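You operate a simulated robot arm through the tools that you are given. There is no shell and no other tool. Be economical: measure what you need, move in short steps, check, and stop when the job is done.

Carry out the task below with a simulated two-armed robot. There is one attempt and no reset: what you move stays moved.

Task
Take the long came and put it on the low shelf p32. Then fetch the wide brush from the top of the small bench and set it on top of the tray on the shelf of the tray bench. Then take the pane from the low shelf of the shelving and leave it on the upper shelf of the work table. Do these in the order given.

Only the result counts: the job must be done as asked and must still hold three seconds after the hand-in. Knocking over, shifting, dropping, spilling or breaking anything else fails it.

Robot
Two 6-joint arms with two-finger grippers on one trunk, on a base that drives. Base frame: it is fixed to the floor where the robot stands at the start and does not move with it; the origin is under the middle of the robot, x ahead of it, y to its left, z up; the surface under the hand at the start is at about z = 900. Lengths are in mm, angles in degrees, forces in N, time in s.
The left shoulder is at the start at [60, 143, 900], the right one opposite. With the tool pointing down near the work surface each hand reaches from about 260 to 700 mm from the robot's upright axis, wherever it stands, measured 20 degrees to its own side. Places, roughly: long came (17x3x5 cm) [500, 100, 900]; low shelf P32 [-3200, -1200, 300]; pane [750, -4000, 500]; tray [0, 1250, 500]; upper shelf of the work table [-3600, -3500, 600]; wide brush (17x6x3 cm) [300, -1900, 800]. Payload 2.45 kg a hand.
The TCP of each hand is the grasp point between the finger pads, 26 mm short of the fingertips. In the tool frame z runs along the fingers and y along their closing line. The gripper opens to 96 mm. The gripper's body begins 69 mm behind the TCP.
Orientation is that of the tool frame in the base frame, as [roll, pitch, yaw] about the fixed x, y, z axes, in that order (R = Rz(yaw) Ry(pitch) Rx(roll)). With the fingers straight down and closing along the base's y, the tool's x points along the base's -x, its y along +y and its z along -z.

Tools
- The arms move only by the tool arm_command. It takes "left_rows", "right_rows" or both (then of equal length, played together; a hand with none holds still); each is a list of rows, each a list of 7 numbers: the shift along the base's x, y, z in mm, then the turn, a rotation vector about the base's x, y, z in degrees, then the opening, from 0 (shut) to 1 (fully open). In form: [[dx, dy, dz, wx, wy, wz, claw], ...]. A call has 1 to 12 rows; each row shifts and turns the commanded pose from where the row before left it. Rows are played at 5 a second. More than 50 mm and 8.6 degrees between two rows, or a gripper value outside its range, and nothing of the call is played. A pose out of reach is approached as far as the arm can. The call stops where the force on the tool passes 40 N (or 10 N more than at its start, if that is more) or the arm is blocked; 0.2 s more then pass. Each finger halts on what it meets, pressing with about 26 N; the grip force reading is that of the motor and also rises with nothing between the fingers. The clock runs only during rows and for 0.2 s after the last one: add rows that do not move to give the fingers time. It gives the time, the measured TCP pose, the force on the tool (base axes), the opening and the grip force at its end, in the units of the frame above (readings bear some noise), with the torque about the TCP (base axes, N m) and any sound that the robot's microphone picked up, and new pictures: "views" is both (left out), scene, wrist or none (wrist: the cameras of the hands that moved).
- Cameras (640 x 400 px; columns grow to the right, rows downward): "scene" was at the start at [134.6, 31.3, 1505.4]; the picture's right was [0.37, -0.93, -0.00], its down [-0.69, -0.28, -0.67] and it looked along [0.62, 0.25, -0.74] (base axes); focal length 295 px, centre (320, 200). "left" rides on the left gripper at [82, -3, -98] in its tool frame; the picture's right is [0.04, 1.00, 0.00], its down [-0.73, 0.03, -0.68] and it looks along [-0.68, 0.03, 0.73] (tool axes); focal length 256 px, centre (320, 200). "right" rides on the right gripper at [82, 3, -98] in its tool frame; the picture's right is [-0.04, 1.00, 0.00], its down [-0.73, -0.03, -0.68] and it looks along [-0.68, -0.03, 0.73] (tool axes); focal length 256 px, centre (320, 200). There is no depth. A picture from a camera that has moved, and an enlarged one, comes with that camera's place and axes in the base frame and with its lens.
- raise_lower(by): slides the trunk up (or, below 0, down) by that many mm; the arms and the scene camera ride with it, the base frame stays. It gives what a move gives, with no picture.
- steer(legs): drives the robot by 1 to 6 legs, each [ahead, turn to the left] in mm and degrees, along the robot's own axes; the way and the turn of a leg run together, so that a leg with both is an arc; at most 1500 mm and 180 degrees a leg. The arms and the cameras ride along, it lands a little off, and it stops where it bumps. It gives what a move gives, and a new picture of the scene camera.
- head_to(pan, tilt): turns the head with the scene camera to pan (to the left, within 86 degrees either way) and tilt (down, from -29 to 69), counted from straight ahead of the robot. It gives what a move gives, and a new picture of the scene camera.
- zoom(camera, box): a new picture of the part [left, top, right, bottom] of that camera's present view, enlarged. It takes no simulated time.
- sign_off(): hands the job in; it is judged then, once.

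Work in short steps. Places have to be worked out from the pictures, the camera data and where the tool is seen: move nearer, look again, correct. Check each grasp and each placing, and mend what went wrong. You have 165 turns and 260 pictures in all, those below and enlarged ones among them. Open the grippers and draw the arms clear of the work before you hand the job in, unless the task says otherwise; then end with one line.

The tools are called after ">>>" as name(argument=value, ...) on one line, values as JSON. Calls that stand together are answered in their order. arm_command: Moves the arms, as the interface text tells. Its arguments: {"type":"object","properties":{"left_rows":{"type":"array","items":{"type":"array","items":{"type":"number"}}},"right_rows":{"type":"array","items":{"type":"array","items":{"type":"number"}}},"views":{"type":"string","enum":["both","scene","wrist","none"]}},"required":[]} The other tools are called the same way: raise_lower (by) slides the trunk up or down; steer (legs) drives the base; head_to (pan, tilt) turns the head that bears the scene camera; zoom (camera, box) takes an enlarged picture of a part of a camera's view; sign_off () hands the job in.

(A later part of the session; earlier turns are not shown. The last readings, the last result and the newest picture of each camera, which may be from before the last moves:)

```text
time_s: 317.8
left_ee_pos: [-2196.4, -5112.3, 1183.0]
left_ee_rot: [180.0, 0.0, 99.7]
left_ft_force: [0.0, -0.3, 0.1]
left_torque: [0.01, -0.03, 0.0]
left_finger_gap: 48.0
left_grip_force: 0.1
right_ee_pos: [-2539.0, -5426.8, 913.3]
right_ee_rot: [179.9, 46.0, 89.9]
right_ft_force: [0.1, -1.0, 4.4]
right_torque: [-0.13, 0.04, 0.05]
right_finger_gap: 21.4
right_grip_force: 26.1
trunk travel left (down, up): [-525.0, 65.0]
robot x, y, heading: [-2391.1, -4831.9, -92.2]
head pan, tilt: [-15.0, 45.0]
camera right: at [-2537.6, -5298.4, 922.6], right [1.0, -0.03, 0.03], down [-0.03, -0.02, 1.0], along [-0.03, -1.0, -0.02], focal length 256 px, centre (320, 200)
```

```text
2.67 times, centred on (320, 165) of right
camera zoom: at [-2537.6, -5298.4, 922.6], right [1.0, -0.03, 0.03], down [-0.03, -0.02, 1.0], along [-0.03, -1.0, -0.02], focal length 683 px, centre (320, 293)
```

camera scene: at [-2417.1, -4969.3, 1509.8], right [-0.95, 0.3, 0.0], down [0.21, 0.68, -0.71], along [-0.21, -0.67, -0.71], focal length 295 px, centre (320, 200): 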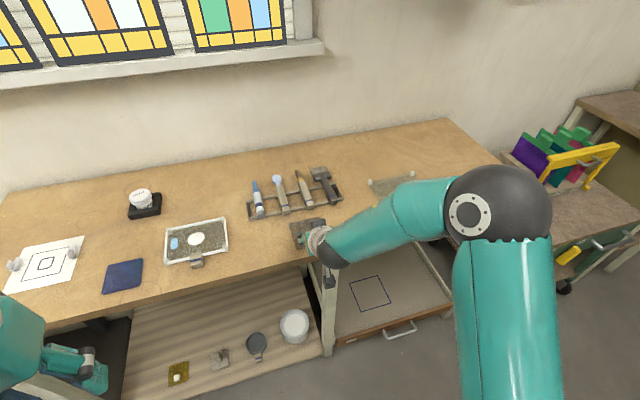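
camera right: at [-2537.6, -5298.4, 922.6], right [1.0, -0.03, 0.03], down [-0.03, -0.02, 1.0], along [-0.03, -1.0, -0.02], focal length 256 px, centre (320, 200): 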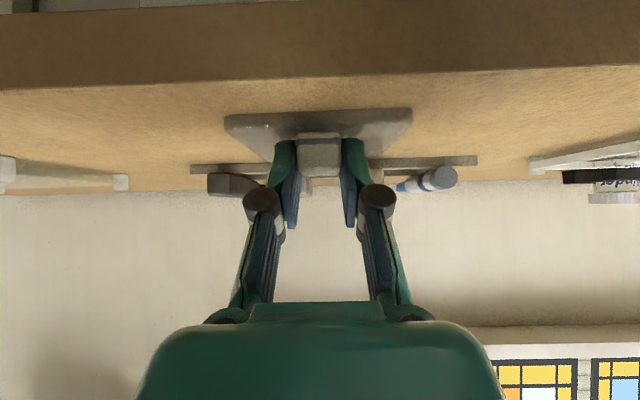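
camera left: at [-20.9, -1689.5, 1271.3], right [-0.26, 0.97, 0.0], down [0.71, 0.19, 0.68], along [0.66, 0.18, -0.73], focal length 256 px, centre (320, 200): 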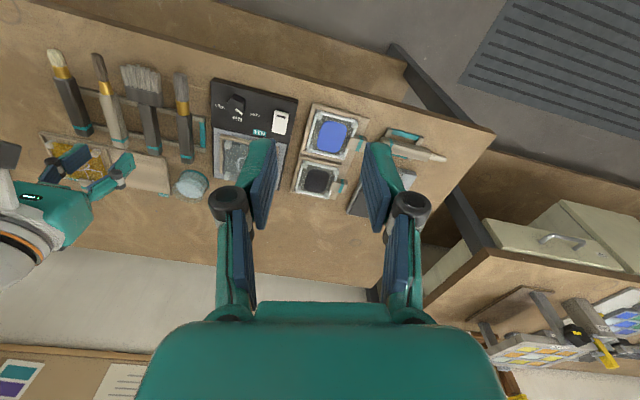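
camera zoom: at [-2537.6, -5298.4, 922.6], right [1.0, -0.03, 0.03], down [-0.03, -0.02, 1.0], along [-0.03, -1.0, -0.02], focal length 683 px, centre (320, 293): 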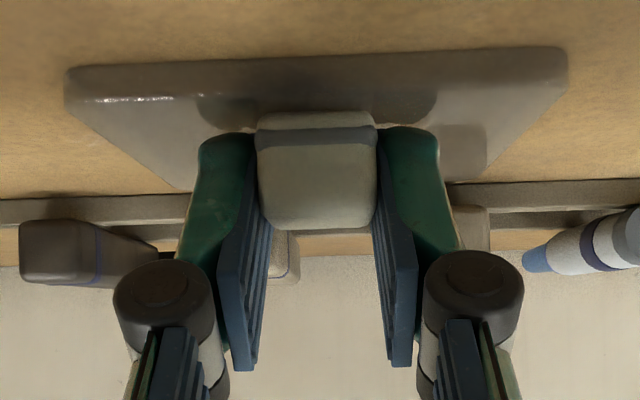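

Good grip on the full knob. I lift and check that the pane stays level.

>>> arm_command(right_rows=[[0, 0, 10, 0, 0, 0, 0.1], [0, 0, 20, 0, 0, 0, 0.1], [0, 0, 30, 0, 0, 0, 0.1], [0, 0, 30, 0, 0, 0, 0.1], [0, 30, 20, 0, 0, 0, 0.1], [0, 45, 10, 0, 0, 0, 0.1], [0, 45, 0, 0, 0, 0, 0.1], [0, 0, 0, 0, 0, 0, 0.1]], views="both")

```text
time_s: 319.6
left_ee_pos: [-2196.7, -5113.8, 1182.0]
left_ee_rot: [-180.0, 0.0, 99.7]
left_ft_force: [0.0, 0.2, -0.1]
left_torque: [0.05, -0.01, 0.0]
left_finger_gap: 47.9
left_grip_force: 0.0
right_ee_pos: [-2541.4, -5305.6, 1035.8]
right_ee_rot: [179.9, 46.0, 89.9]
right_ft_force: [-1.3, 0.5, -1.1]
right_torque: [0.02, -0.01, -0.02]
right_finger_gap: 21.4
right_grip_force: 26.2
trunk travel left (down, up): [-525.0, 65.0]
robot x, y, heading: [-2393.4, -4835.4, -92.4]
head pan, tilt: [-15.0, 45.0]
camera scene: at [-2417.1, -4970.3, 1509.6], right [-0.95, 0.3, 0.0], down [0.21, 0.68, -0.71], along [-0.21, -0.67, -0.71], focal length 295 px, centre (320, 200)
camera right: at [-2539.9, -5177.4, 1044.1], right [1.0, -0.03, 0.03], down [-0.03, -0.02, 1.0], along [-0.03, -1.0, -0.02], focal length 256 px, centre (320, 200)
```

scene: 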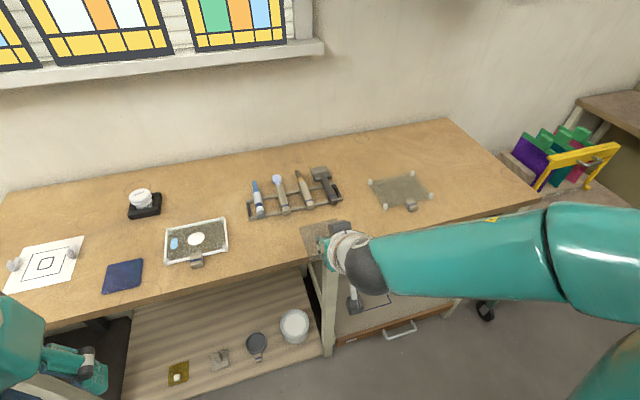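
right: 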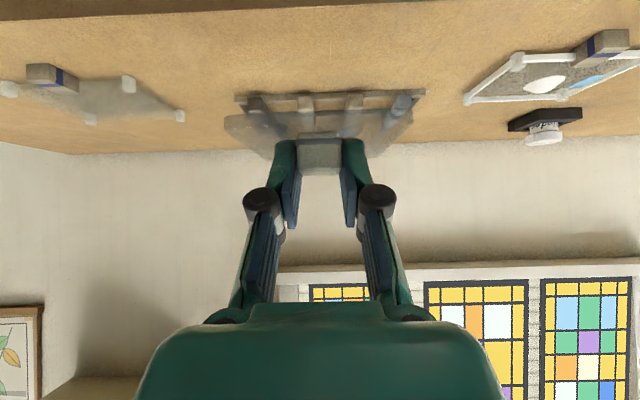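

The pane is held level at the tilted grasp. I reverse north to y≈−3840 and turn west toward the work table.

>>> steer(legs=[[-500, 0], [-480, 0], [0, -45]])

>>> steer(legs=[[0, -42]])

>>> head_to(pan=-5, tilt=35)

```text
time_s: 327.3
left_ee_pos: [-2418.6, -4193.7, 1182.3]
left_ee_rot: [180.0, -0.1, 54.9]
left_ft_force: [0.0, 0.1, 0.8]
left_torque: [-0.03, 0.01, 0.01]
left_finger_gap: 48.0
left_grip_force: 0.2
right_ee_pos: [-2799.2, -4086.5, 1035.4]
right_ee_rot: [179.9, 45.9, 45.1]
right_ft_force: [0.0, 0.0, -0.6]
right_torque: [0.0, -0.04, -0.03]
right_finger_gap: 21.2
right_grip_force: 25.9
trunk travel left (down, up): [-525.0, 65.0]
robot x, y, heading: [-2341.0, -3876.6, -137.4]
head pan, tilt: [-15.0, 45.0]
camera scene: at [-2458.6, -3950.8, 1509.7], right [-0.47, 0.88, 0.0], down [0.63, 0.33, -0.71], along [-0.62, -0.33, -0.71], focal length 295 px, centre (320, 200)
```

scene: 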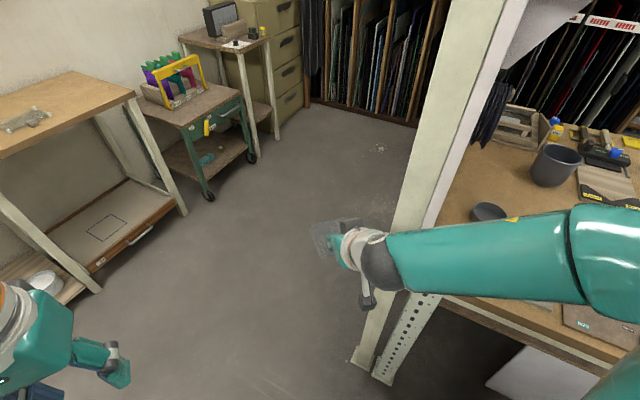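

```text
time_s: 329.9
left_ee_pos: [-2613.7, -4060.4, 1182.9]
left_ee_rot: [-180.0, -0.1, 12.6]
left_ft_force: [0.1, 0.3, 0.9]
left_torque: [0.01, -0.01, -0.01]
left_finger_gap: 48.1
left_grip_force: 0.0
right_ee_pos: [-2824.1, -3724.7, 1034.9]
right_ee_rot: [179.8, 46.0, 2.7]
right_ft_force: [-0.2, 0.2, -1.6]
right_torque: [0.03, 0.01, -0.01]
right_finger_gap: 28.8
right_grip_force: 26.2
trunk travel left (down, up): [-525.0, 65.0]
robot x, y, heading: [-2341.1, -3891.8, -178.9]
head pan, tilt: [-15.0, 45.0]
camera scene: at [-2482.1, -3871.6, 1509.8], right [0.24, 0.97, 0.0], down [0.69, -0.17, -0.71], along [-0.69, 0.17, -0.71], focal length 295 px, centre (320, 200)
```

scene: 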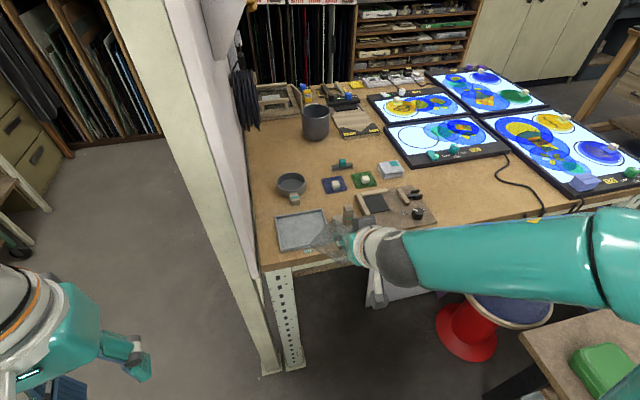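

```text
time_s: 330.6
left_ee_pos: [-2613.4, -4061.0, 1182.7]
left_ee_rot: [-180.0, 0.0, 12.6]
left_ft_force: [-0.9, -1.1, 0.5]
left_torque: [0.01, 0.01, 0.0]
left_finger_gap: 48.0
left_grip_force: 0.0
right_ee_pos: [-2822.6, -3725.8, 1036.1]
right_ee_rot: [179.9, 46.0, 2.8]
right_ft_force: [-0.5, -0.9, -2.0]
right_torque: [0.02, -0.01, -0.01]
right_finger_gap: 28.8
right_grip_force: 26.1
trunk travel left (down, up): [-525.0, 65.0]
robot x, y, heading: [-2343.9, -3896.2, -179.1]
head pan, tilt: [-5.0, 35.0]
camera scene: at [-2490.8, -3885.7, 1524.6], right [0.07, 1.0, 0.0], down [0.57, -0.04, -0.82], along [-0.82, 0.06, -0.57], focal length 295 px, centre (320, 200)
```

scene: 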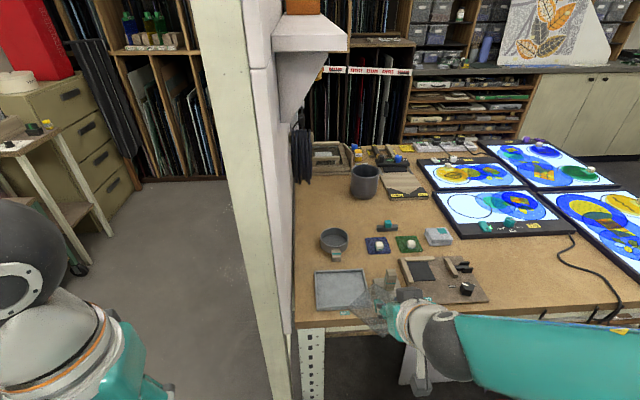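

The finger gap jumped to 28.8, so the pane may have brushed the easel post in the turn. I check the wrist view and back off a little.

>>> zoom(camera="right", box=[0, 0, 640, 400])

>>> zoom(camera="scene", box=[180, 220, 500, 400])

```text
1.00 times, centred on (320, 200) of right (not enlarged: the box is as wide or as high as the picture)
camera zoom: at [-2697.0, -3722.0, 1045.1], right [0.02, -1.0, 0.03], down [-0.02, 0.03, 1.0], along [-1.0, -0.02, -0.02], focal length 256 px, centre (320, 200)
```

zoom: 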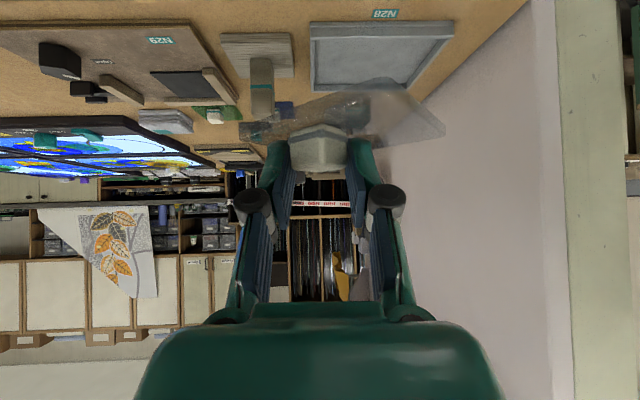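

```text
2.00 times, centred on (340, 310) of scene
camera zoom: at [-2490.8, -3885.7, 1524.6], right [0.07, 1.0, 0.0], down [0.57, -0.04, -0.82], along [-0.82, 0.06, -0.57], focal length 590 px, centre (280, -20)
```

zoom: 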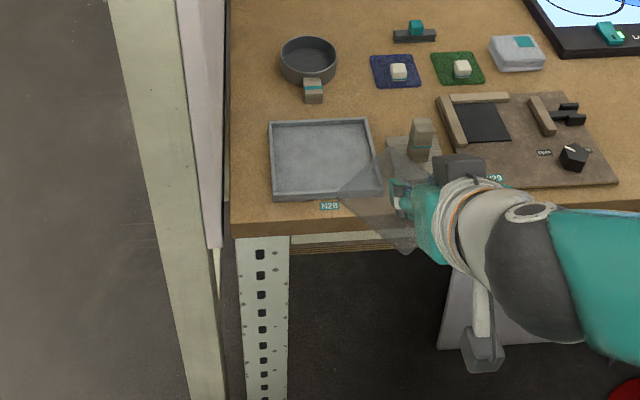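

The pane has swivelled about 40° around its knob but is still level and held. I back off so it's clear of the table, then lower the trunk to see the upper shelf.

>>> steer(legs=[[-170, 0]])

>>> raise_lower(by=-350)

>>> head_to(pan=-8, tilt=25)

>>> zoom(camera="right", box=[0, 0, 640, 400])

```text
time_s: 332.1
left_ee_pos: [-2444.6, -4056.0, 1184.5]
left_ee_rot: [-179.9, 0.1, 12.4]
left_ft_force: [0.6, -1.1, -0.2]
left_torque: [0.01, 0.05, -0.01]
left_finger_gap: 48.0
left_grip_force: 0.1
right_ee_pos: [-2652.0, -3719.8, 1036.0]
right_ee_rot: [179.8, 46.1, 2.4]
right_ft_force: [0.5, -0.3, -0.5]
right_torque: [-0.01, 0.01, 0.03]
right_finger_gap: 28.7
right_grip_force: 25.8
trunk travel left (down, up): [-525.0, 65.0]
robot x, y, heading: [-2176.2, -3892.8, -179.7]
head pan, tilt: [-5.0, 35.0]
camera scene: at [-2320.0, -3881.1, 1524.9], right [0.08, 1.0, 0.0], down [0.57, -0.05, -0.82], along [-0.82, 0.06, -0.57], focal length 295 px, centre (320, 200)
```

scene: 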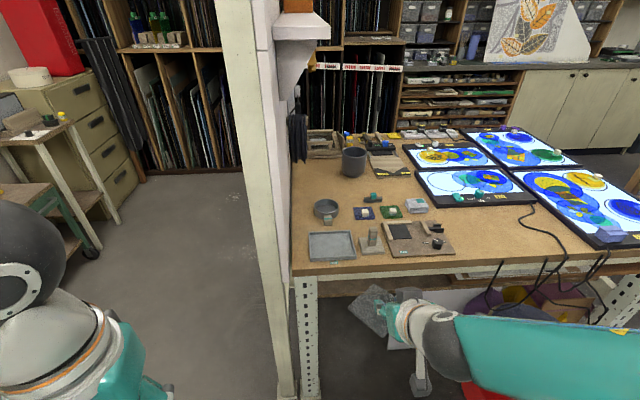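

```text
time_s: 335.5
left_ee_pos: [-2445.4, -4056.2, 833.3]
left_ee_rot: [-179.9, 0.0, 12.2]
left_ft_force: [-0.4, -0.2, 0.0]
left_torque: [0.0, -0.02, -0.03]
left_finger_gap: 47.8
left_grip_force: 0.1
right_ee_pos: [-2653.6, -3720.3, 686.6]
right_ee_rot: [179.8, 46.0, 2.3]
right_ft_force: [-0.3, -0.1, -1.1]
right_torque: [0.05, -0.01, -0.04]
right_finger_gap: 28.7
right_grip_force: 25.9
trunk travel left (down, up): [-175.0, 415.0]
robot x, y, heading: [-2172.7, -3887.9, -179.5]
head pan, tilt: [-5.0, 35.0]
```

```text
time_s: 336.2
left_ee_pos: [-2446.6, -4055.9, 834.5]
left_ee_rot: [180.0, 0.0, 12.3]
left_ft_force: [-0.1, -0.3, 0.5]
left_torque: [0.0, -0.01, 0.05]
left_finger_gap: 48.0
left_grip_force: 0.1
right_ee_pos: [-2654.6, -3721.1, 686.4]
right_ee_rot: [179.8, 46.0, 2.5]
right_ft_force: [0.8, 0.1, -0.8]
right_torque: [0.05, 0.0, 0.01]
right_finger_gap: 29.0
right_grip_force: 25.8
trunk travel left (down, up): [-175.0, 415.0]
robot x, y, heading: [-2177.2, -3891.4, -179.5]
head pan, tilt: [-8.0, 25.0]
camera scene: at [-2326.0, -3876.2, 1190.3], right [0.13, 0.99, 0.0], down [0.42, -0.06, -0.91], along [-0.9, 0.12, -0.42], focal length 295 px, centre (320, 200)
```

scene: 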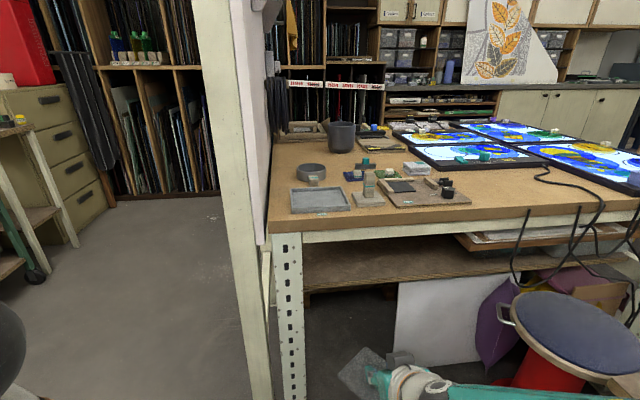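

```text
1.00 times, centred on (320, 200) of right (not enlarged: the box is as wide or as high as the picture)
camera zoom: at [-2527.7, -3716.9, 695.4], right [0.02, -1.0, 0.03], down [-0.02, 0.03, 1.0], along [-1.0, -0.02, -0.02], focal length 256 px, centre (320, 200)
```

zoom: 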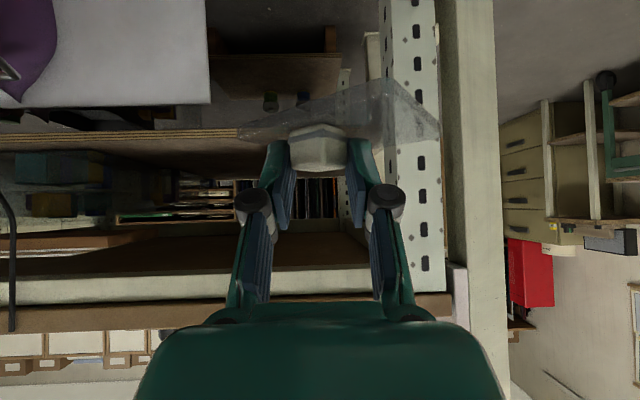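

Upper shelf: top z≈597, front edge x≈−2965; rail bottom z≈792, table edge x≈−2890. I check the right elbow's clearance to the stool before going in.

>>> head_to(pan=-45, tilt=45)

```text
time_s: 337.3
left_ee_pos: [-2447.6, -4056.2, 835.0]
left_ee_rot: [-179.9, 0.0, 12.3]
left_ft_force: [0.2, 0.0, -0.3]
left_torque: [0.02, -0.04, 0.01]
left_finger_gap: 47.9
left_grip_force: 0.1
right_ee_pos: [-2653.2, -3720.5, 685.5]
right_ee_rot: [179.8, 46.0, 2.4]
right_ft_force: [1.1, 0.3, -0.7]
right_torque: [0.03, 0.01, 0.0]
right_finger_gap: 28.5
right_grip_force: 25.7
trunk travel left (down, up): [-175.0, 415.0]
robot x, y, heading: [-2176.7, -3886.3, -179.3]
head pan, tilt: [-45.0, 45.0]
camera scene: at [-2292.7, -3831.3, 1159.8], right [0.7, 0.71, 0.0], down [0.5, -0.5, -0.71], along [-0.5, 0.5, -0.71], focal length 295 px, centre (320, 200)
```

scene: 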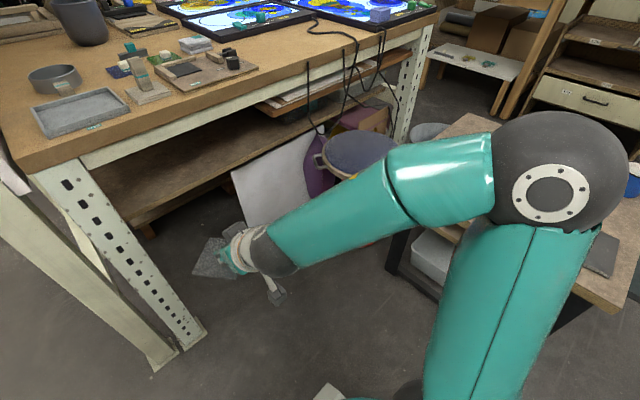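

Elbow is clear and high. I shift the pane to y≈−3660, z≈650 and drive in 190 mm.

>>> arm_command(right_rows=[[0, 20, -12, 0, 0, -0.8, 0.1], [0, 20, -12, 0, 0, -0.8, 0.1], [0, 20, -12, 0, 0, -0.8, 0.1], [0, 0, 0, 0, 0, 0, 0.1]], views="none")

>>> steer(legs=[[190, 0]])

>>> zoom(camera="right", box=[0, 0, 640, 400])

```text
time_s: 338.3
left_ee_pos: [-2446.5, -4056.0, 834.4]
left_ee_rot: [-179.9, 0.1, 12.2]
left_ft_force: [-0.3, 1.3, 0.4]
left_torque: [0.0, 0.01, 0.0]
left_finger_gap: 48.1
left_grip_force: 0.0
right_ee_pos: [-2653.3, -3662.1, 649.2]
right_ee_rot: [179.9, 46.1, 0.0]
right_ft_force: [0.6, 0.0, -2.2]
right_torque: [-0.03, -0.02, -0.01]
right_finger_gap: 28.8
right_grip_force: 26.1
trunk travel left (down, up): [-175.0, 415.0]
robot x, y, heading: [-2178.9, -3893.9, -179.6]
head pan, tilt: [-45.0, 45.0]
```

```text
time_s: 339.8
left_ee_pos: [-2635.8, -4060.0, 834.4]
left_ee_rot: [-179.9, 0.0, 12.6]
left_ft_force: [0.9, -0.3, -0.3]
left_torque: [-0.01, 0.03, 0.01]
left_finger_gap: 47.9
left_grip_force: 0.1
right_ee_pos: [-2845.3, -3665.7, 650.9]
right_ee_rot: [179.8, 46.1, 0.4]
right_ft_force: [-0.5, -0.1, -1.0]
right_torque: [0.03, -0.01, 0.0]
right_finger_gap: 28.8
right_grip_force: 26.1
trunk travel left (down, up): [-175.0, 415.0]
robot x, y, heading: [-2365.6, -3893.0, -179.0]
head pan, tilt: [-45.0, 45.0]
camera scene: at [-2483.7, -3833.6, 1159.8], right [0.7, 0.72, 0.0], down [0.51, -0.49, -0.71], along [-0.51, 0.49, -0.71], focal length 295 px, centre (320, 200)
```

scene: 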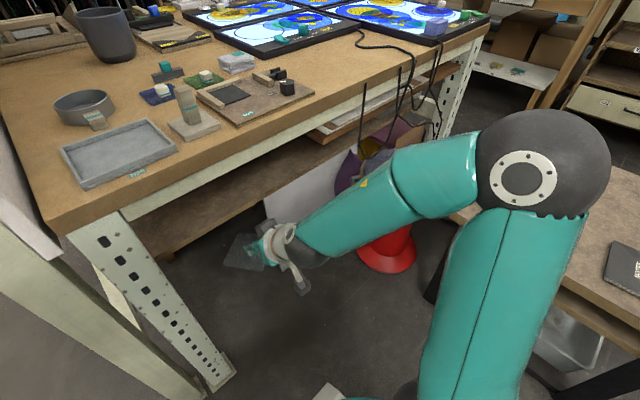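

```text
1.00 times, centred on (320, 200) of right (not enlarged: the box is as wide or as high as the picture)
camera zoom: at [-2718.7, -3667.1, 658.9], right [-0.02, -1.0, 0.03], down [-0.02, 0.03, 1.0], along [-1.0, 0.02, -0.02], focal length 256 px, centre (320, 200)
```

zoom: 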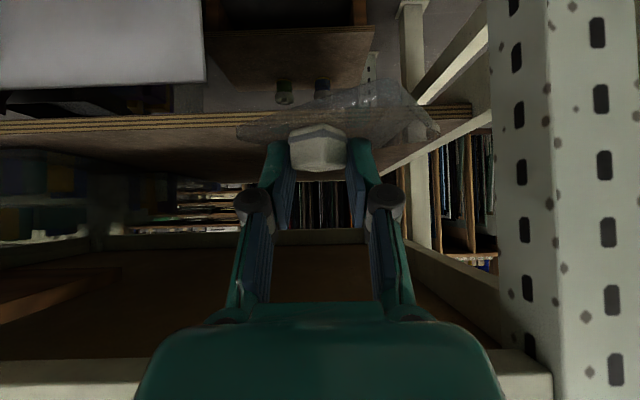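

Shelf top is ≈590 and the rail bottom ≈778. I lower to z≈637 and advance 100 mm, then look.

>>> arm_command(right_rows=[[-25, 0, -7, 0, 0, 0, 0.1], [-25, 0, -6, 0, 0, 0, 0.1], [-25, 0, 0, 0, 0, 0, 0.1], [-25, 0, 0, 0, 0, 0, 0.1], [0, 0, 0, 0, 0, 0, 0.1]])

```text
time_s: 341.0
left_ee_pos: [-2634.6, -4060.7, 836.0]
left_ee_rot: [180.0, -0.1, 12.6]
left_ft_force: [0.0, 0.6, 0.7]
left_torque: [0.0, 0.01, 0.01]
left_finger_gap: 48.0
left_grip_force: 0.1
right_ee_pos: [-2946.4, -3666.3, 637.6]
right_ee_rot: [179.8, 45.9, 0.4]
right_ft_force: [0.1, -0.4, -1.2]
right_torque: [0.03, -0.02, -0.02]
right_finger_gap: 28.5
right_grip_force: 26.3
trunk travel left (down, up): [-175.0, 415.0]
robot x, y, heading: [-2364.4, -3893.7, -179.2]
head pan, tilt: [-45.0, 45.0]
camera scene: at [-2483.9, -3833.7, 1159.8], right [0.7, 0.72, 0.0], down [0.51, -0.49, -0.71], along [-0.51, 0.49, -0.71], focal length 295 px, centre (320, 200)
camera right: at [-2820.2, -3667.6, 646.6], right [-0.02, -1.0, 0.03], down [-0.02, 0.03, 1.0], along [-1.0, 0.02, -0.02], focal length 256 px, centre (320, 200)
```

scene: 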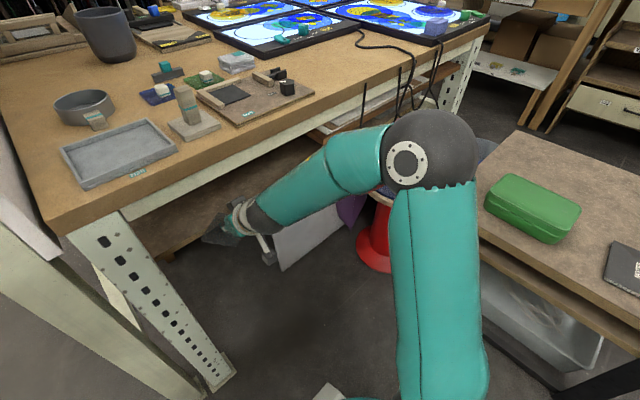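
right: 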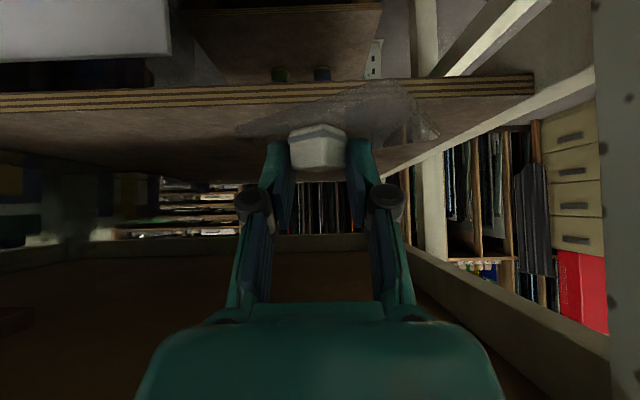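

Pane is entering above the shelf. I advance another 60 mm carefully.

>>> arm_command(right_rows=[[-20, 0, 0, 0, 0, 0, 0.1], [-20, 0, 0, 0, 0, 0, 0.1], [-20, 0, 0, 0, 0, 0, 0.1], [0, 0, 0, 0, 0, 0, 0.1]])

>>> zoom(camera="scene", box=[130, 140, 370, 290])

```text
time_s: 342.0
left_ee_pos: [-2635.3, -4059.6, 834.4]
left_ee_rot: [-179.9, -0.1, 12.5]
left_ft_force: [0.3, 0.0, -0.4]
left_torque: [0.05, 0.0, 0.02]
left_finger_gap: 47.8
left_grip_force: 0.1
right_ee_pos: [-3005.2, -3666.3, 640.1]
right_ee_rot: [179.8, 46.0, 0.4]
right_ft_force: [-0.8, -0.2, -0.1]
right_torque: [0.0, -0.06, 0.01]
right_finger_gap: 28.5
right_grip_force: 26.3
trunk travel left (down, up): [-175.0, 415.0]
robot x, y, heading: [-2365.7, -3895.8, -179.4]
head pan, tilt: [-45.0, 45.0]
camera scene: at [-2483.9, -3833.7, 1159.8], right [0.7, 0.72, 0.0], down [0.51, -0.49, -0.71], along [-0.51, 0.49, -0.71], focal length 295 px, centre (320, 200)
camera right: at [-2878.4, -3668.5, 648.6], right [-0.02, -1.0, 0.03], down [-0.02, 0.03, 1.0], along [-1.0, 0.02, -0.02], focal length 256 px, centre (320, 200)
```

scene: 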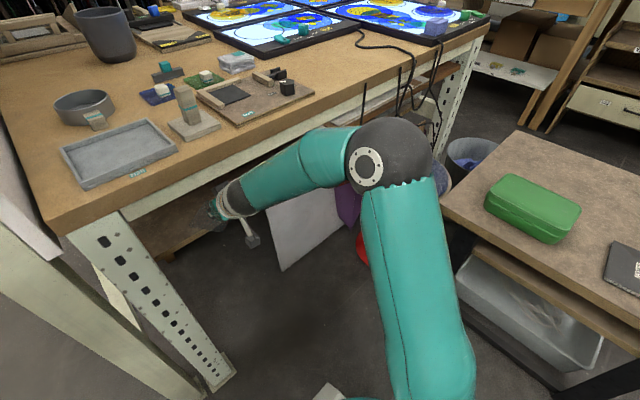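
right: 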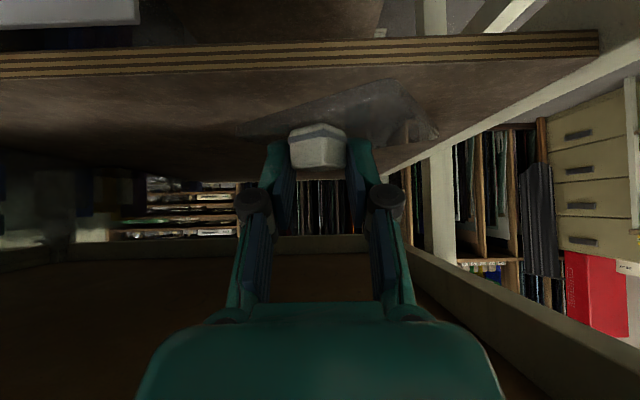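

```text
2.67 times, centred on (250, 215) of scene
camera zoom: at [-2483.9, -3833.7, 1159.8], right [0.7, 0.72, 0.0], down [0.51, -0.49, -0.71], along [-0.51, 0.49, -0.71], focal length 787 px, centre (507, 160)
```

zoom: 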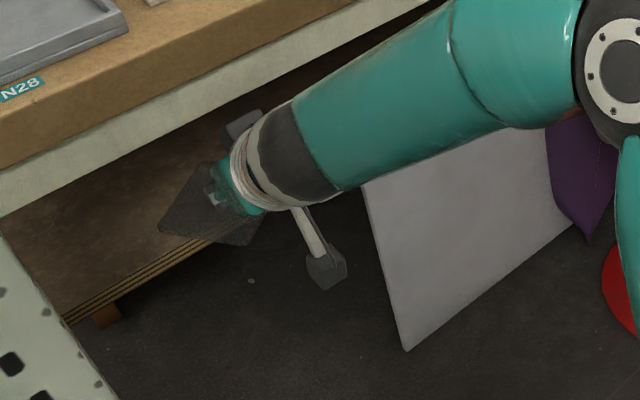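

The near corner still overhangs ~14 mm. I advance 32 mm more with a slight lowering.

>>> arm_command(right_rows=[[-11, 0, -2, 0, 0, 0, 0.1], [-11, 0, -2, 0, 0, 0, 0.1], [-10, 0, -1, 0, 0, 0, 0.1], [0, 0, 0, 0, 0, 0, 0.1]])

>>> zoom(camera="scene", box=[130, 140, 370, 290])

```text
time_s: 343.0
left_ee_pos: [-2636.2, -4060.0, 834.4]
left_ee_rot: [179.9, -0.1, 12.6]
left_ft_force: [-0.3, 0.4, -0.3]
left_torque: [-0.01, -0.01, 0.01]
left_finger_gap: 48.0
left_grip_force: 0.1
right_ee_pos: [-3035.8, -3666.5, 632.8]
right_ee_rot: [179.9, 46.1, 0.4]
right_ft_force: [-0.7, 0.3, -1.0]
right_torque: [0.02, -0.05, 0.0]
right_finger_gap: 28.5
right_grip_force: 25.9
trunk travel left (down, up): [-175.0, 415.0]
robot x, y, heading: [-2365.4, -3891.5, -179.2]
head pan, tilt: [-45.0, 45.0]
camera scene: at [-2484.0, -3833.7, 1159.8], right [0.7, 0.72, 0.0], down [0.51, -0.49, -0.71], along [-0.51, 0.49, -0.71], focal length 295 px, centre (320, 200)
camera right: at [-2909.7, -3667.0, 641.9], right [-0.02, -1.0, 0.03], down [-0.02, 0.03, 1.0], along [-1.0, 0.02, -0.02], focal length 256 px, centre (320, 200)
```

scene: 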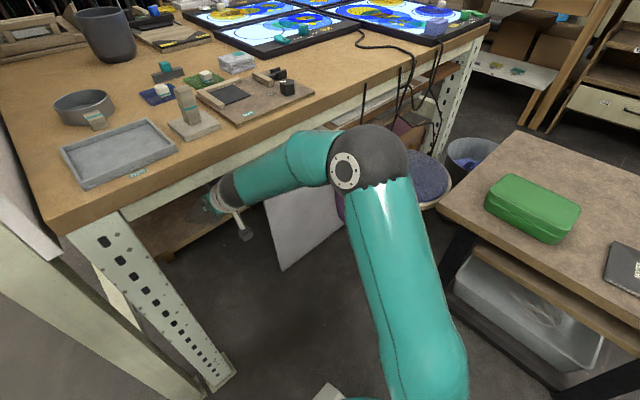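
right: 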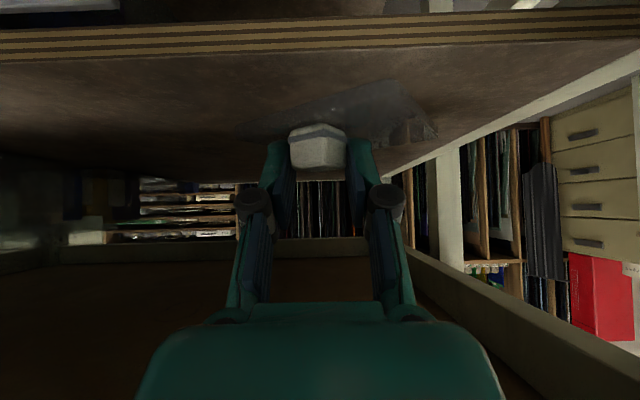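

```text
2.67 times, centred on (250, 215) of scene
camera zoom: at [-2484.0, -3833.7, 1159.8], right [0.7, 0.72, 0.0], down [0.51, -0.49, -0.71], along [-0.51, 0.49, -0.71], focal length 787 px, centre (507, 160)
```

zoom: 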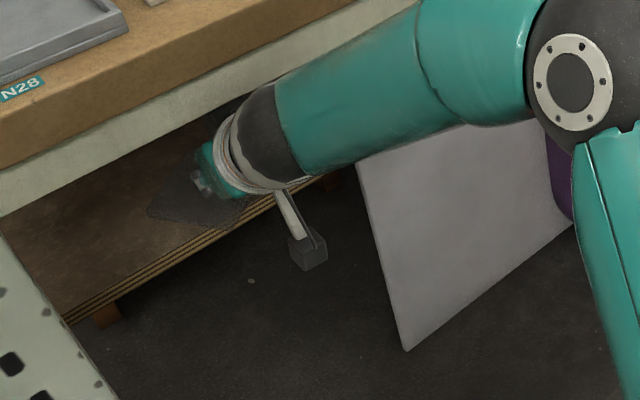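

The pane is now fully over the shelf. I lower in small steps to contact.

>>> arm_command(right_rows=[[0, 0, -2, 0, 0, 0, 0.1], [0, 0, -2, 0, 0, 0, 0.1], [0, 0, -2, 0, 0, 0, 0.1], [0, 0, -2, 0, 0, 0, 0.1], [0, 0, 0, 0, 0, 0, 0.1]], views="wrist")

```text
time_s: 344.2
left_ee_pos: [-2636.1, -4059.9, 834.6]
left_ee_rot: [-179.9, 0.1, 12.6]
left_ft_force: [-0.8, -0.7, 1.0]
left_torque: [0.0, 0.01, 0.01]
left_finger_gap: 48.0
left_grip_force: 0.2
right_ee_pos: [-3035.4, -3666.3, 624.1]
right_ee_rot: [179.9, 46.1, 0.4]
right_ft_force: [0.1, 0.0, -0.5]
right_torque: [0.04, -0.02, 0.01]
right_finger_gap: 28.2
right_grip_force: 25.7
trunk travel left (down, up): [-175.0, 415.0]
robot x, y, heading: [-2365.4, -3894.6, -179.2]
head pan, tilt: [-45.0, 45.0]
camera right: at [-2909.5, -3667.4, 633.2], right [-0.02, -1.0, 0.03], down [-0.02, 0.03, 1.0], along [-1.0, 0.02, -0.02], focal length 256 px, centre (320, 200)
```

right: 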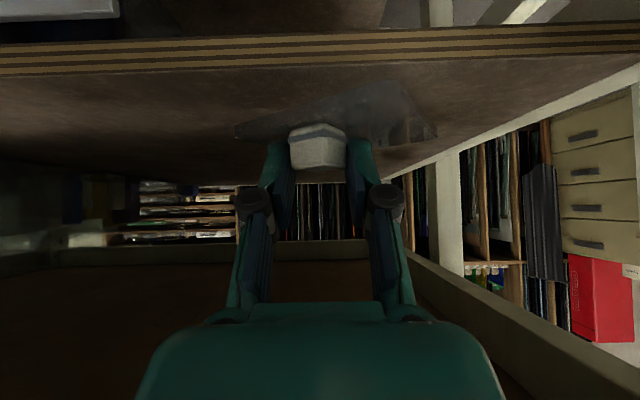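

>>> arm_command(right_rows=[[0, 0, -2, 0, 0, 0, 0.1], [0, 0, -2, 0, 0, 0, 0.1], [0, 0, -2, 0, 0, 0, 0.1], [0, 0, -2, 0, 0, 0, 0.1], [0, 0, 0, 0, 0, 0, 0.1]], views="wrist")

```text
time_s: 345.4
left_ee_pos: [-2635.7, -4059.6, 834.9]
left_ee_rot: [180.0, 0.0, 12.6]
left_ft_force: [-0.1, 0.4, -1.5]
left_torque: [0.04, -0.02, 0.01]
left_finger_gap: 48.0
left_grip_force: 0.1
right_ee_pos: [-3036.2, -3666.5, 615.3]
right_ee_rot: [179.9, 46.0, 0.3]
right_ft_force: [-0.4, -0.3, -1.0]
right_torque: [0.01, -0.04, -0.02]
right_finger_gap: 28.4
right_grip_force: 26.1
trunk travel left (down, up): [-175.0, 415.0]
robot x, y, heading: [-2367.4, -3893.1, -179.3]
head pan, tilt: [-45.0, 45.0]
camera right: at [-2911.0, -3666.6, 624.8], right [-0.02, -1.0, 0.03], down [-0.02, 0.03, 1.0], along [-1.0, 0.02, -0.02], focal length 256 px, centre (320, 200)
```

right: 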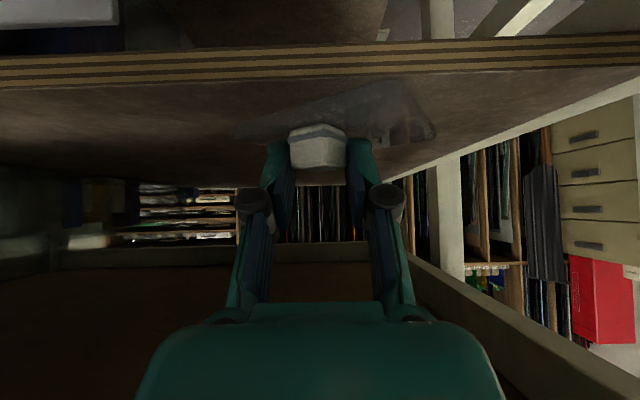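

>>> arm_command(right_rows=[[0, 0, -2, 0, 0, 0, 0.1], [0, 0, -2, 0, 0, 0, 0.1], [0, 0, -2, 0, 0, 0, 0.1], [0, 0, -2, 0, 0, 0, 0.1], [0, 0, 0, 0, 0, 0, 0.1]], views="wrist")

```text
time_s: 346.6
left_ee_pos: [-2636.1, -4060.8, 834.7]
left_ee_rot: [179.9, 0.0, 12.7]
left_ft_force: [-0.3, -0.3, -0.3]
left_torque: [0.03, -0.03, 0.03]
left_finger_gap: 48.1
left_grip_force: 0.0
right_ee_pos: [-3037.3, -3666.1, 606.7]
right_ee_rot: [179.9, 46.0, 0.4]
right_ft_force: [-0.4, 0.2, -0.8]
right_torque: [-0.03, -0.03, 0.0]
right_finger_gap: 28.1
right_grip_force: 25.7
trunk travel left (down, up): [-175.0, 415.0]
robot x, y, heading: [-2368.8, -3888.7, -179.1]
head pan, tilt: [-45.0, 45.0]
camera right: at [-2911.0, -3665.9, 616.7], right [-0.02, -1.0, 0.03], down [-0.02, 0.03, 1.0], along [-1.0, 0.02, -0.02], focal length 256 px, centre (320, 200)
```

right: 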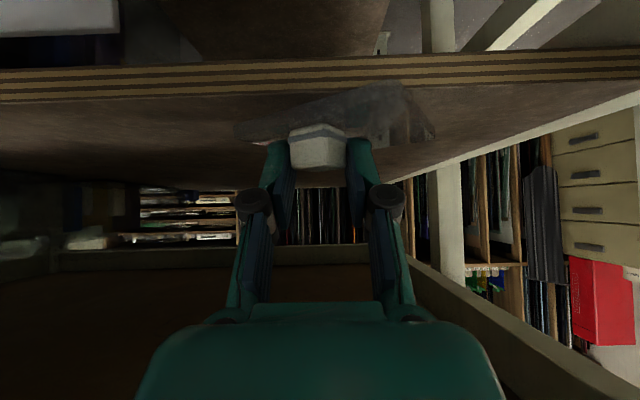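

Still no contact at 607, so the shelf is ~575 and its edge nearer x≈−3000. I raise 5 mm and drive 30 mm forward for more margin.

>>> arm_command(right_rows=[[0, 0, 6, 0, 0, 0, 0.1], [0, 0, 0, 0, 0, 0, 0.1]], views="none")

>>> steer(legs=[[30, 0]])

>>> zoom(camera="right", box=[200, 20, 500, 208])

>>> zoom(camera="scene", box=[130, 140, 290, 260])

```text
time_s: 347.2
left_ee_pos: [-2635.7, -4059.8, 833.6]
left_ee_rot: [-180.0, -0.1, 12.6]
left_ft_force: [0.4, -0.4, -0.6]
left_torque: [-0.03, -0.03, 0.06]
left_finger_gap: 48.2
left_grip_force: 0.1
right_ee_pos: [-3038.1, -3665.1, 614.1]
right_ee_rot: [179.8, 46.0, 0.4]
right_ft_force: [0.2, -0.8, 0.5]
right_torque: [0.02, -0.05, -0.01]
right_finger_gap: 28.0
right_grip_force: 25.5
trunk travel left (down, up): [-175.0, 415.0]
robot x, y, heading: [-2363.3, -3888.8, -179.3]
head pan, tilt: [-45.0, 45.0]
```

```text
time_s: 348.2
left_ee_pos: [-2663.8, -4060.8, 835.5]
left_ee_rot: [-179.9, 0.0, 12.6]
left_ft_force: [-1.4, 0.2, 0.5]
left_torque: [-0.02, -0.02, 0.01]
left_finger_gap: 47.9
left_grip_force: 0.1
right_ee_pos: [-3061.7, -3665.7, 606.3]
right_ee_rot: [179.7, 45.1, 0.5]
right_ft_force: [-0.3, 0.3, -1.3]
right_torque: [0.0, -0.06, -0.01]
right_finger_gap: 28.2
right_grip_force: 25.8
trunk travel left (down, up): [-175.0, 415.0]
robot x, y, heading: [-2396.6, -3892.5, -179.0]
head pan, tilt: [-45.0, 45.0]
stopped in leg 1: the robot was blocked; the commanded pose is now the measured one
camera scene: at [-2513.0, -3834.0, 1159.9], right [0.7, 0.72, 0.0], down [0.51, -0.49, -0.71], along [-0.51, 0.49, -0.71], focal length 295 px, centre (320, 200)
```

scene: 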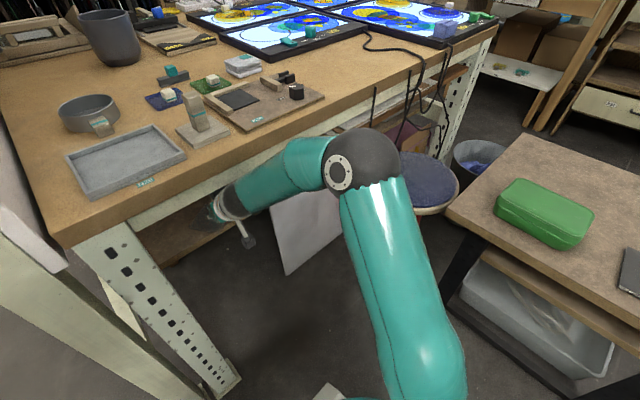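

```text
2.13 times, centred on (350, 114) of right
camera zoom: at [-2934.8, -3667.3, 617.8], right [-0.02, -1.0, 0.03], down [-0.04, 0.03, 1.0], along [-1.0, 0.02, -0.04], focal length 545 px, centre (256, 383)
```

zoom: 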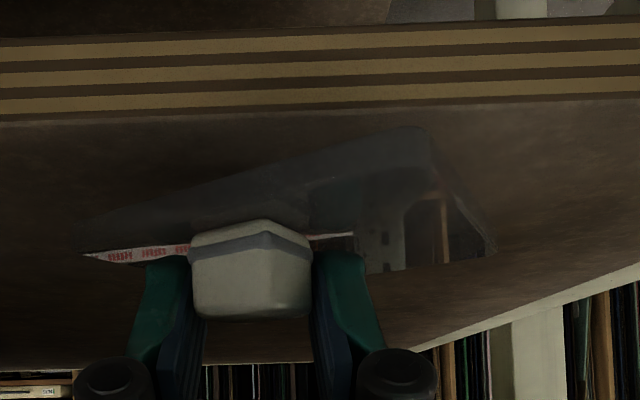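

```text
3.33 times, centred on (210, 200) of scene
camera zoom: at [-2513.0, -3834.0, 1159.9], right [0.7, 0.72, 0.0], down [0.51, -0.49, -0.71], along [-0.51, 0.49, -0.71], focal length 983 px, centre (687, 200)
```

zoom: 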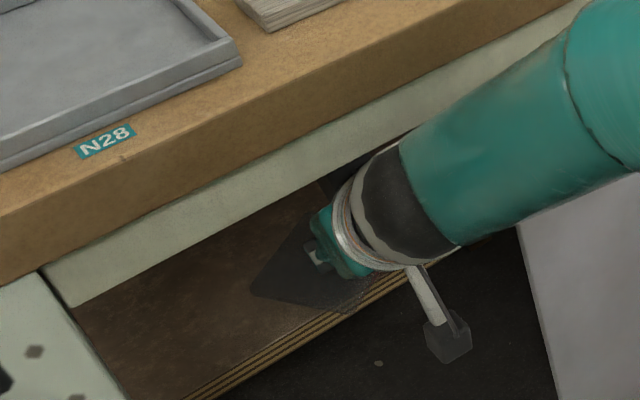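

The wrist touched the rail lightly; the pane now lies inside the edge. I lower away from the rail to contact.

>>> arm_command(right_rows=[[0, 0, -2, 0, 0, 0, 0.1], [0, 0, -2, 0, 0, 0, 0.1], [0, 0, -2, 0, 0, 0, 0.1], [0, 0, -2, 0, 0, 0, 0.1], [0, 0, 0, 0, 0, 0, 0.1]], views="none")

>>> zoom(camera="right", box=[200, 20, 500, 208])

```text
time_s: 349.4
left_ee_pos: [-2665.5, -4060.7, 835.9]
left_ee_rot: [180.0, -0.1, 12.5]
left_ft_force: [-0.3, 0.3, -0.2]
left_torque: [0.02, 0.0, -0.05]
left_finger_gap: 48.1
left_grip_force: 0.0
right_ee_pos: [-3060.4, -3666.6, 598.5]
right_ee_rot: [179.9, 45.1, 0.5]
right_ft_force: [-0.7, -0.8, -0.2]
right_torque: [0.03, 0.0, -0.01]
right_finger_gap: 20.4
right_grip_force: 26.1
trunk travel left (down, up): [-175.0, 415.0]
robot x, y, heading: [-2393.6, -3890.6, -179.2]
head pan, tilt: [-45.0, 45.0]
```

```text
2.13 times, centred on (350, 114) of right
camera zoom: at [-2934.7, -3667.0, 609.0], right [-0.02, -1.0, 0.03], down [-0.04, 0.03, 1.0], along [-1.0, 0.02, -0.04], focal length 545 px, centre (256, 383)
```

zoom: 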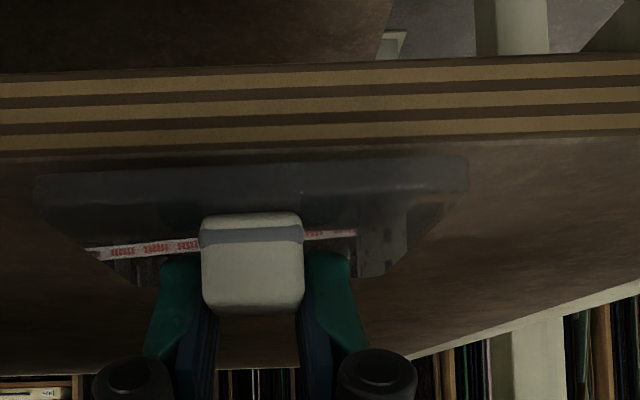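

The pane swung back square in the grip. I keep lowering gently.

>>> arm_command(right_rows=[[0, 0, -2, 0, 0, 0, 0.1], [0, 0, -2, 0, 0, 0, 0.1], [0, 0, -2, 0, 0, 0, 0.1], [0, 0, -2, 0, 0, 0, 0.1], [0, 0, 0, 0, 0, 0, 0.1]], views="none")

>>> zoom(camera="right", box=[200, 20, 500, 208])

>>> zoom(camera="scene", box=[130, 140, 290, 260])

```text
time_s: 350.6
left_ee_pos: [-2666.0, -4061.7, 835.4]
left_ee_rot: [-180.0, -0.1, 12.6]
left_ft_force: [-0.4, -0.4, 0.1]
left_torque: [-0.01, 0.02, 0.03]
left_finger_gap: 47.9
left_grip_force: 0.0
right_ee_pos: [-3062.1, -3665.8, 590.0]
right_ee_rot: [179.8, 45.2, 0.5]
right_ft_force: [-0.5, -0.2, 0.1]
right_torque: [-0.01, -0.03, 0.02]
right_finger_gap: 20.8
right_grip_force: 25.9
trunk travel left (down, up): [-175.0, 415.0]
robot x, y, heading: [-2397.3, -3895.5, -179.3]
head pan, tilt: [-45.0, 45.0]
```

```text
2.13 times, centred on (350, 114) of right
camera zoom: at [-2935.8, -3667.6, 602.2], right [-0.02, -1.0, 0.03], down [-0.04, 0.03, 1.0], along [-1.0, 0.02, -0.04], focal length 545 px, centre (256, 383)
```

zoom: 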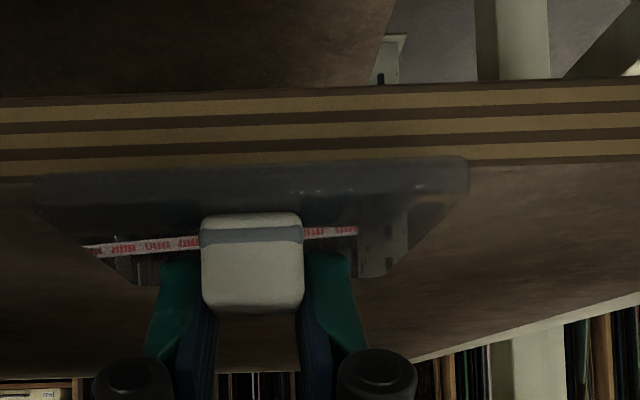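

```text
3.33 times, centred on (210, 200) of scene
camera zoom: at [-2513.4, -3834.1, 1159.8], right [0.7, 0.72, 0.0], down [0.51, -0.49, -0.71], along [-0.51, 0.49, -0.71], focal length 983 px, centre (687, 200)
```

zoom: 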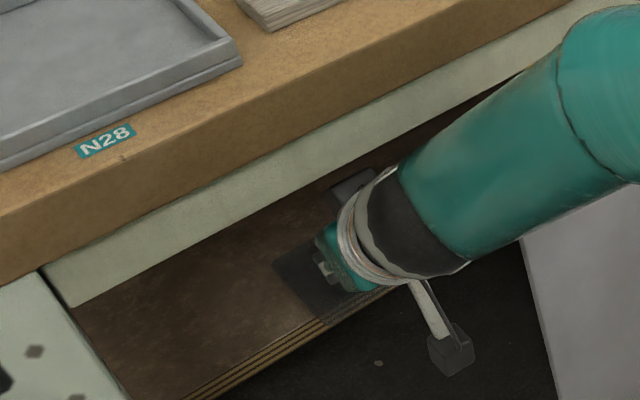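

No contact yet: the shelf is really at z≈540 with its edge near x≈−3055. I keep lowering toward contact, edging a little further in as the rail clearance grows.

>>> arm_command(right_rows=[[-3, 0, -2, 0, 0, 0, 0.1], [-3, 0, -2, 0, 0, 0, 0.1], [-3, 0, -2, 0, 0, 0, 0.1], [-3, 0, -2, 0, 0, 0, 0.1], [0, 0, 0, 0, 0, 0, 0.1]], views="none")

>>> zoom(camera="right", box=[200, 20, 500, 208])

```text
time_s: 351.9
left_ee_pos: [-2663.9, -4061.2, 835.8]
left_ee_rot: [-180.0, 0.0, 12.6]
left_ft_force: [0.1, 0.0, 0.7]
left_torque: [-0.02, -0.02, -0.02]
left_finger_gap: 47.9
left_grip_force: 0.0
right_ee_pos: [-3072.0, -3665.9, 586.4]
right_ee_rot: [180.0, 45.4, 0.6]
right_ft_force: [3.2, 1.1, 16.1]
right_torque: [0.03, 0.1, -0.02]
right_finger_gap: 20.5
right_grip_force: 26.1
trunk travel left (down, up): [-175.0, 415.0]
robot x, y, heading: [-2396.3, -3894.2, -179.1]
head pan, tilt: [-45.0, 45.0]
```

```text
2.13 times, centred on (350, 114) of right
camera zoom: at [-2946.0, -3667.4, 595.9], right [-0.02, -1.0, 0.03], down [-0.03, 0.03, 1.0], along [-1.0, 0.02, -0.03], focal length 545 px, centre (256, 383)
```

zoom: 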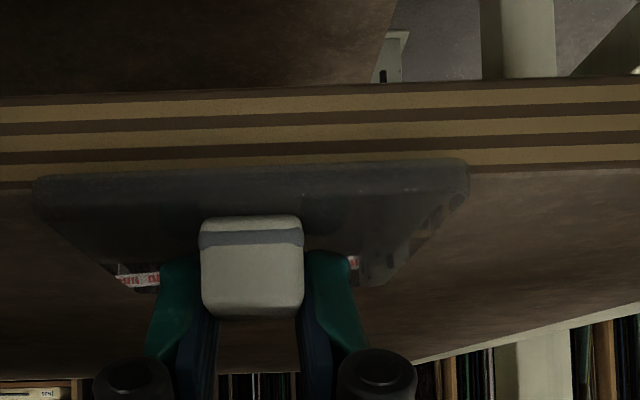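

Contact (16 N) at z≈586. The pane rests with its near edge at the shelf edge, its centre well inside. I release, draw straight back, and look.

>>> arm_command(right_rows=[[0, 0, 1, 0, 0, 0, 0.1], [0, 0, 0, 0, 0, 0, 0.4], [0, 0, 0, 0, 0, 0, 0.5], [0, 0, 0, 0, 0, 0, 0.5], [15, 0, 0, 0, 0, 0, 0.5], [25, 0, 0, 0, 0, 0, 0.5], [30, 0, 0, 0, 0, 0, 0.5], [0, 0, 0, 0, 0, 0, 0.5]])

>>> zoom(camera="scene", box=[130, 140, 290, 260])

```text
time_s: 353.6
left_ee_pos: [-2664.9, -4060.1, 835.8]
left_ee_rot: [-179.9, -0.1, 12.6]
left_ft_force: [0.9, 0.8, 0.0]
left_torque: [-0.01, 0.03, -0.01]
left_finger_gap: 48.1
left_grip_force: 0.1
right_ee_pos: [-3003.8, -3667.1, 583.3]
right_ee_rot: [179.9, 45.2, 0.6]
right_ft_force: [0.3, 0.0, 0.5]
right_torque: [0.02, 0.02, 0.0]
right_finger_gap: 48.3
right_grip_force: 0.0
trunk travel left (down, up): [-175.0, 415.0]
robot x, y, heading: [-2395.5, -3893.6, -179.0]
head pan, tilt: [-45.0, 45.0]
camera scene: at [-2513.2, -3834.1, 1159.8], right [0.7, 0.72, 0.0], down [0.51, -0.49, -0.71], along [-0.51, 0.49, -0.71], focal length 295 px, centre (320, 200)
camera right: at [-2878.1, -3667.6, 594.6], right [-0.02, -1.0, 0.03], down [-0.04, 0.03, 1.0], along [-1.0, 0.02, -0.04], focal length 256 px, centre (320, 200)
```

scene: 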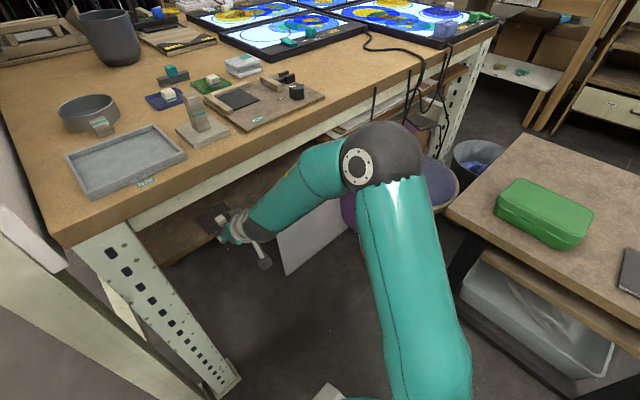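
right: 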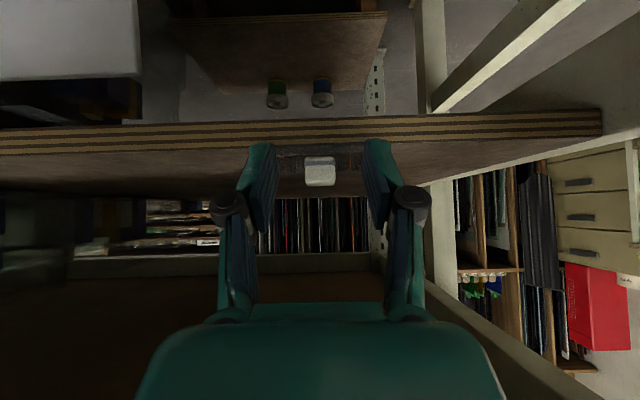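

```text
3.33 times, centred on (210, 200) of scene
camera zoom: at [-2513.2, -3834.1, 1159.8], right [0.7, 0.72, 0.0], down [0.51, -0.49, -0.71], along [-0.51, 0.49, -0.71], focal length 983 px, centre (687, 200)
```

zoom: 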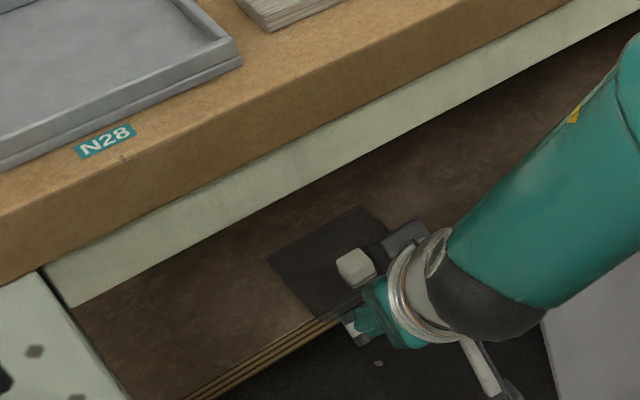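

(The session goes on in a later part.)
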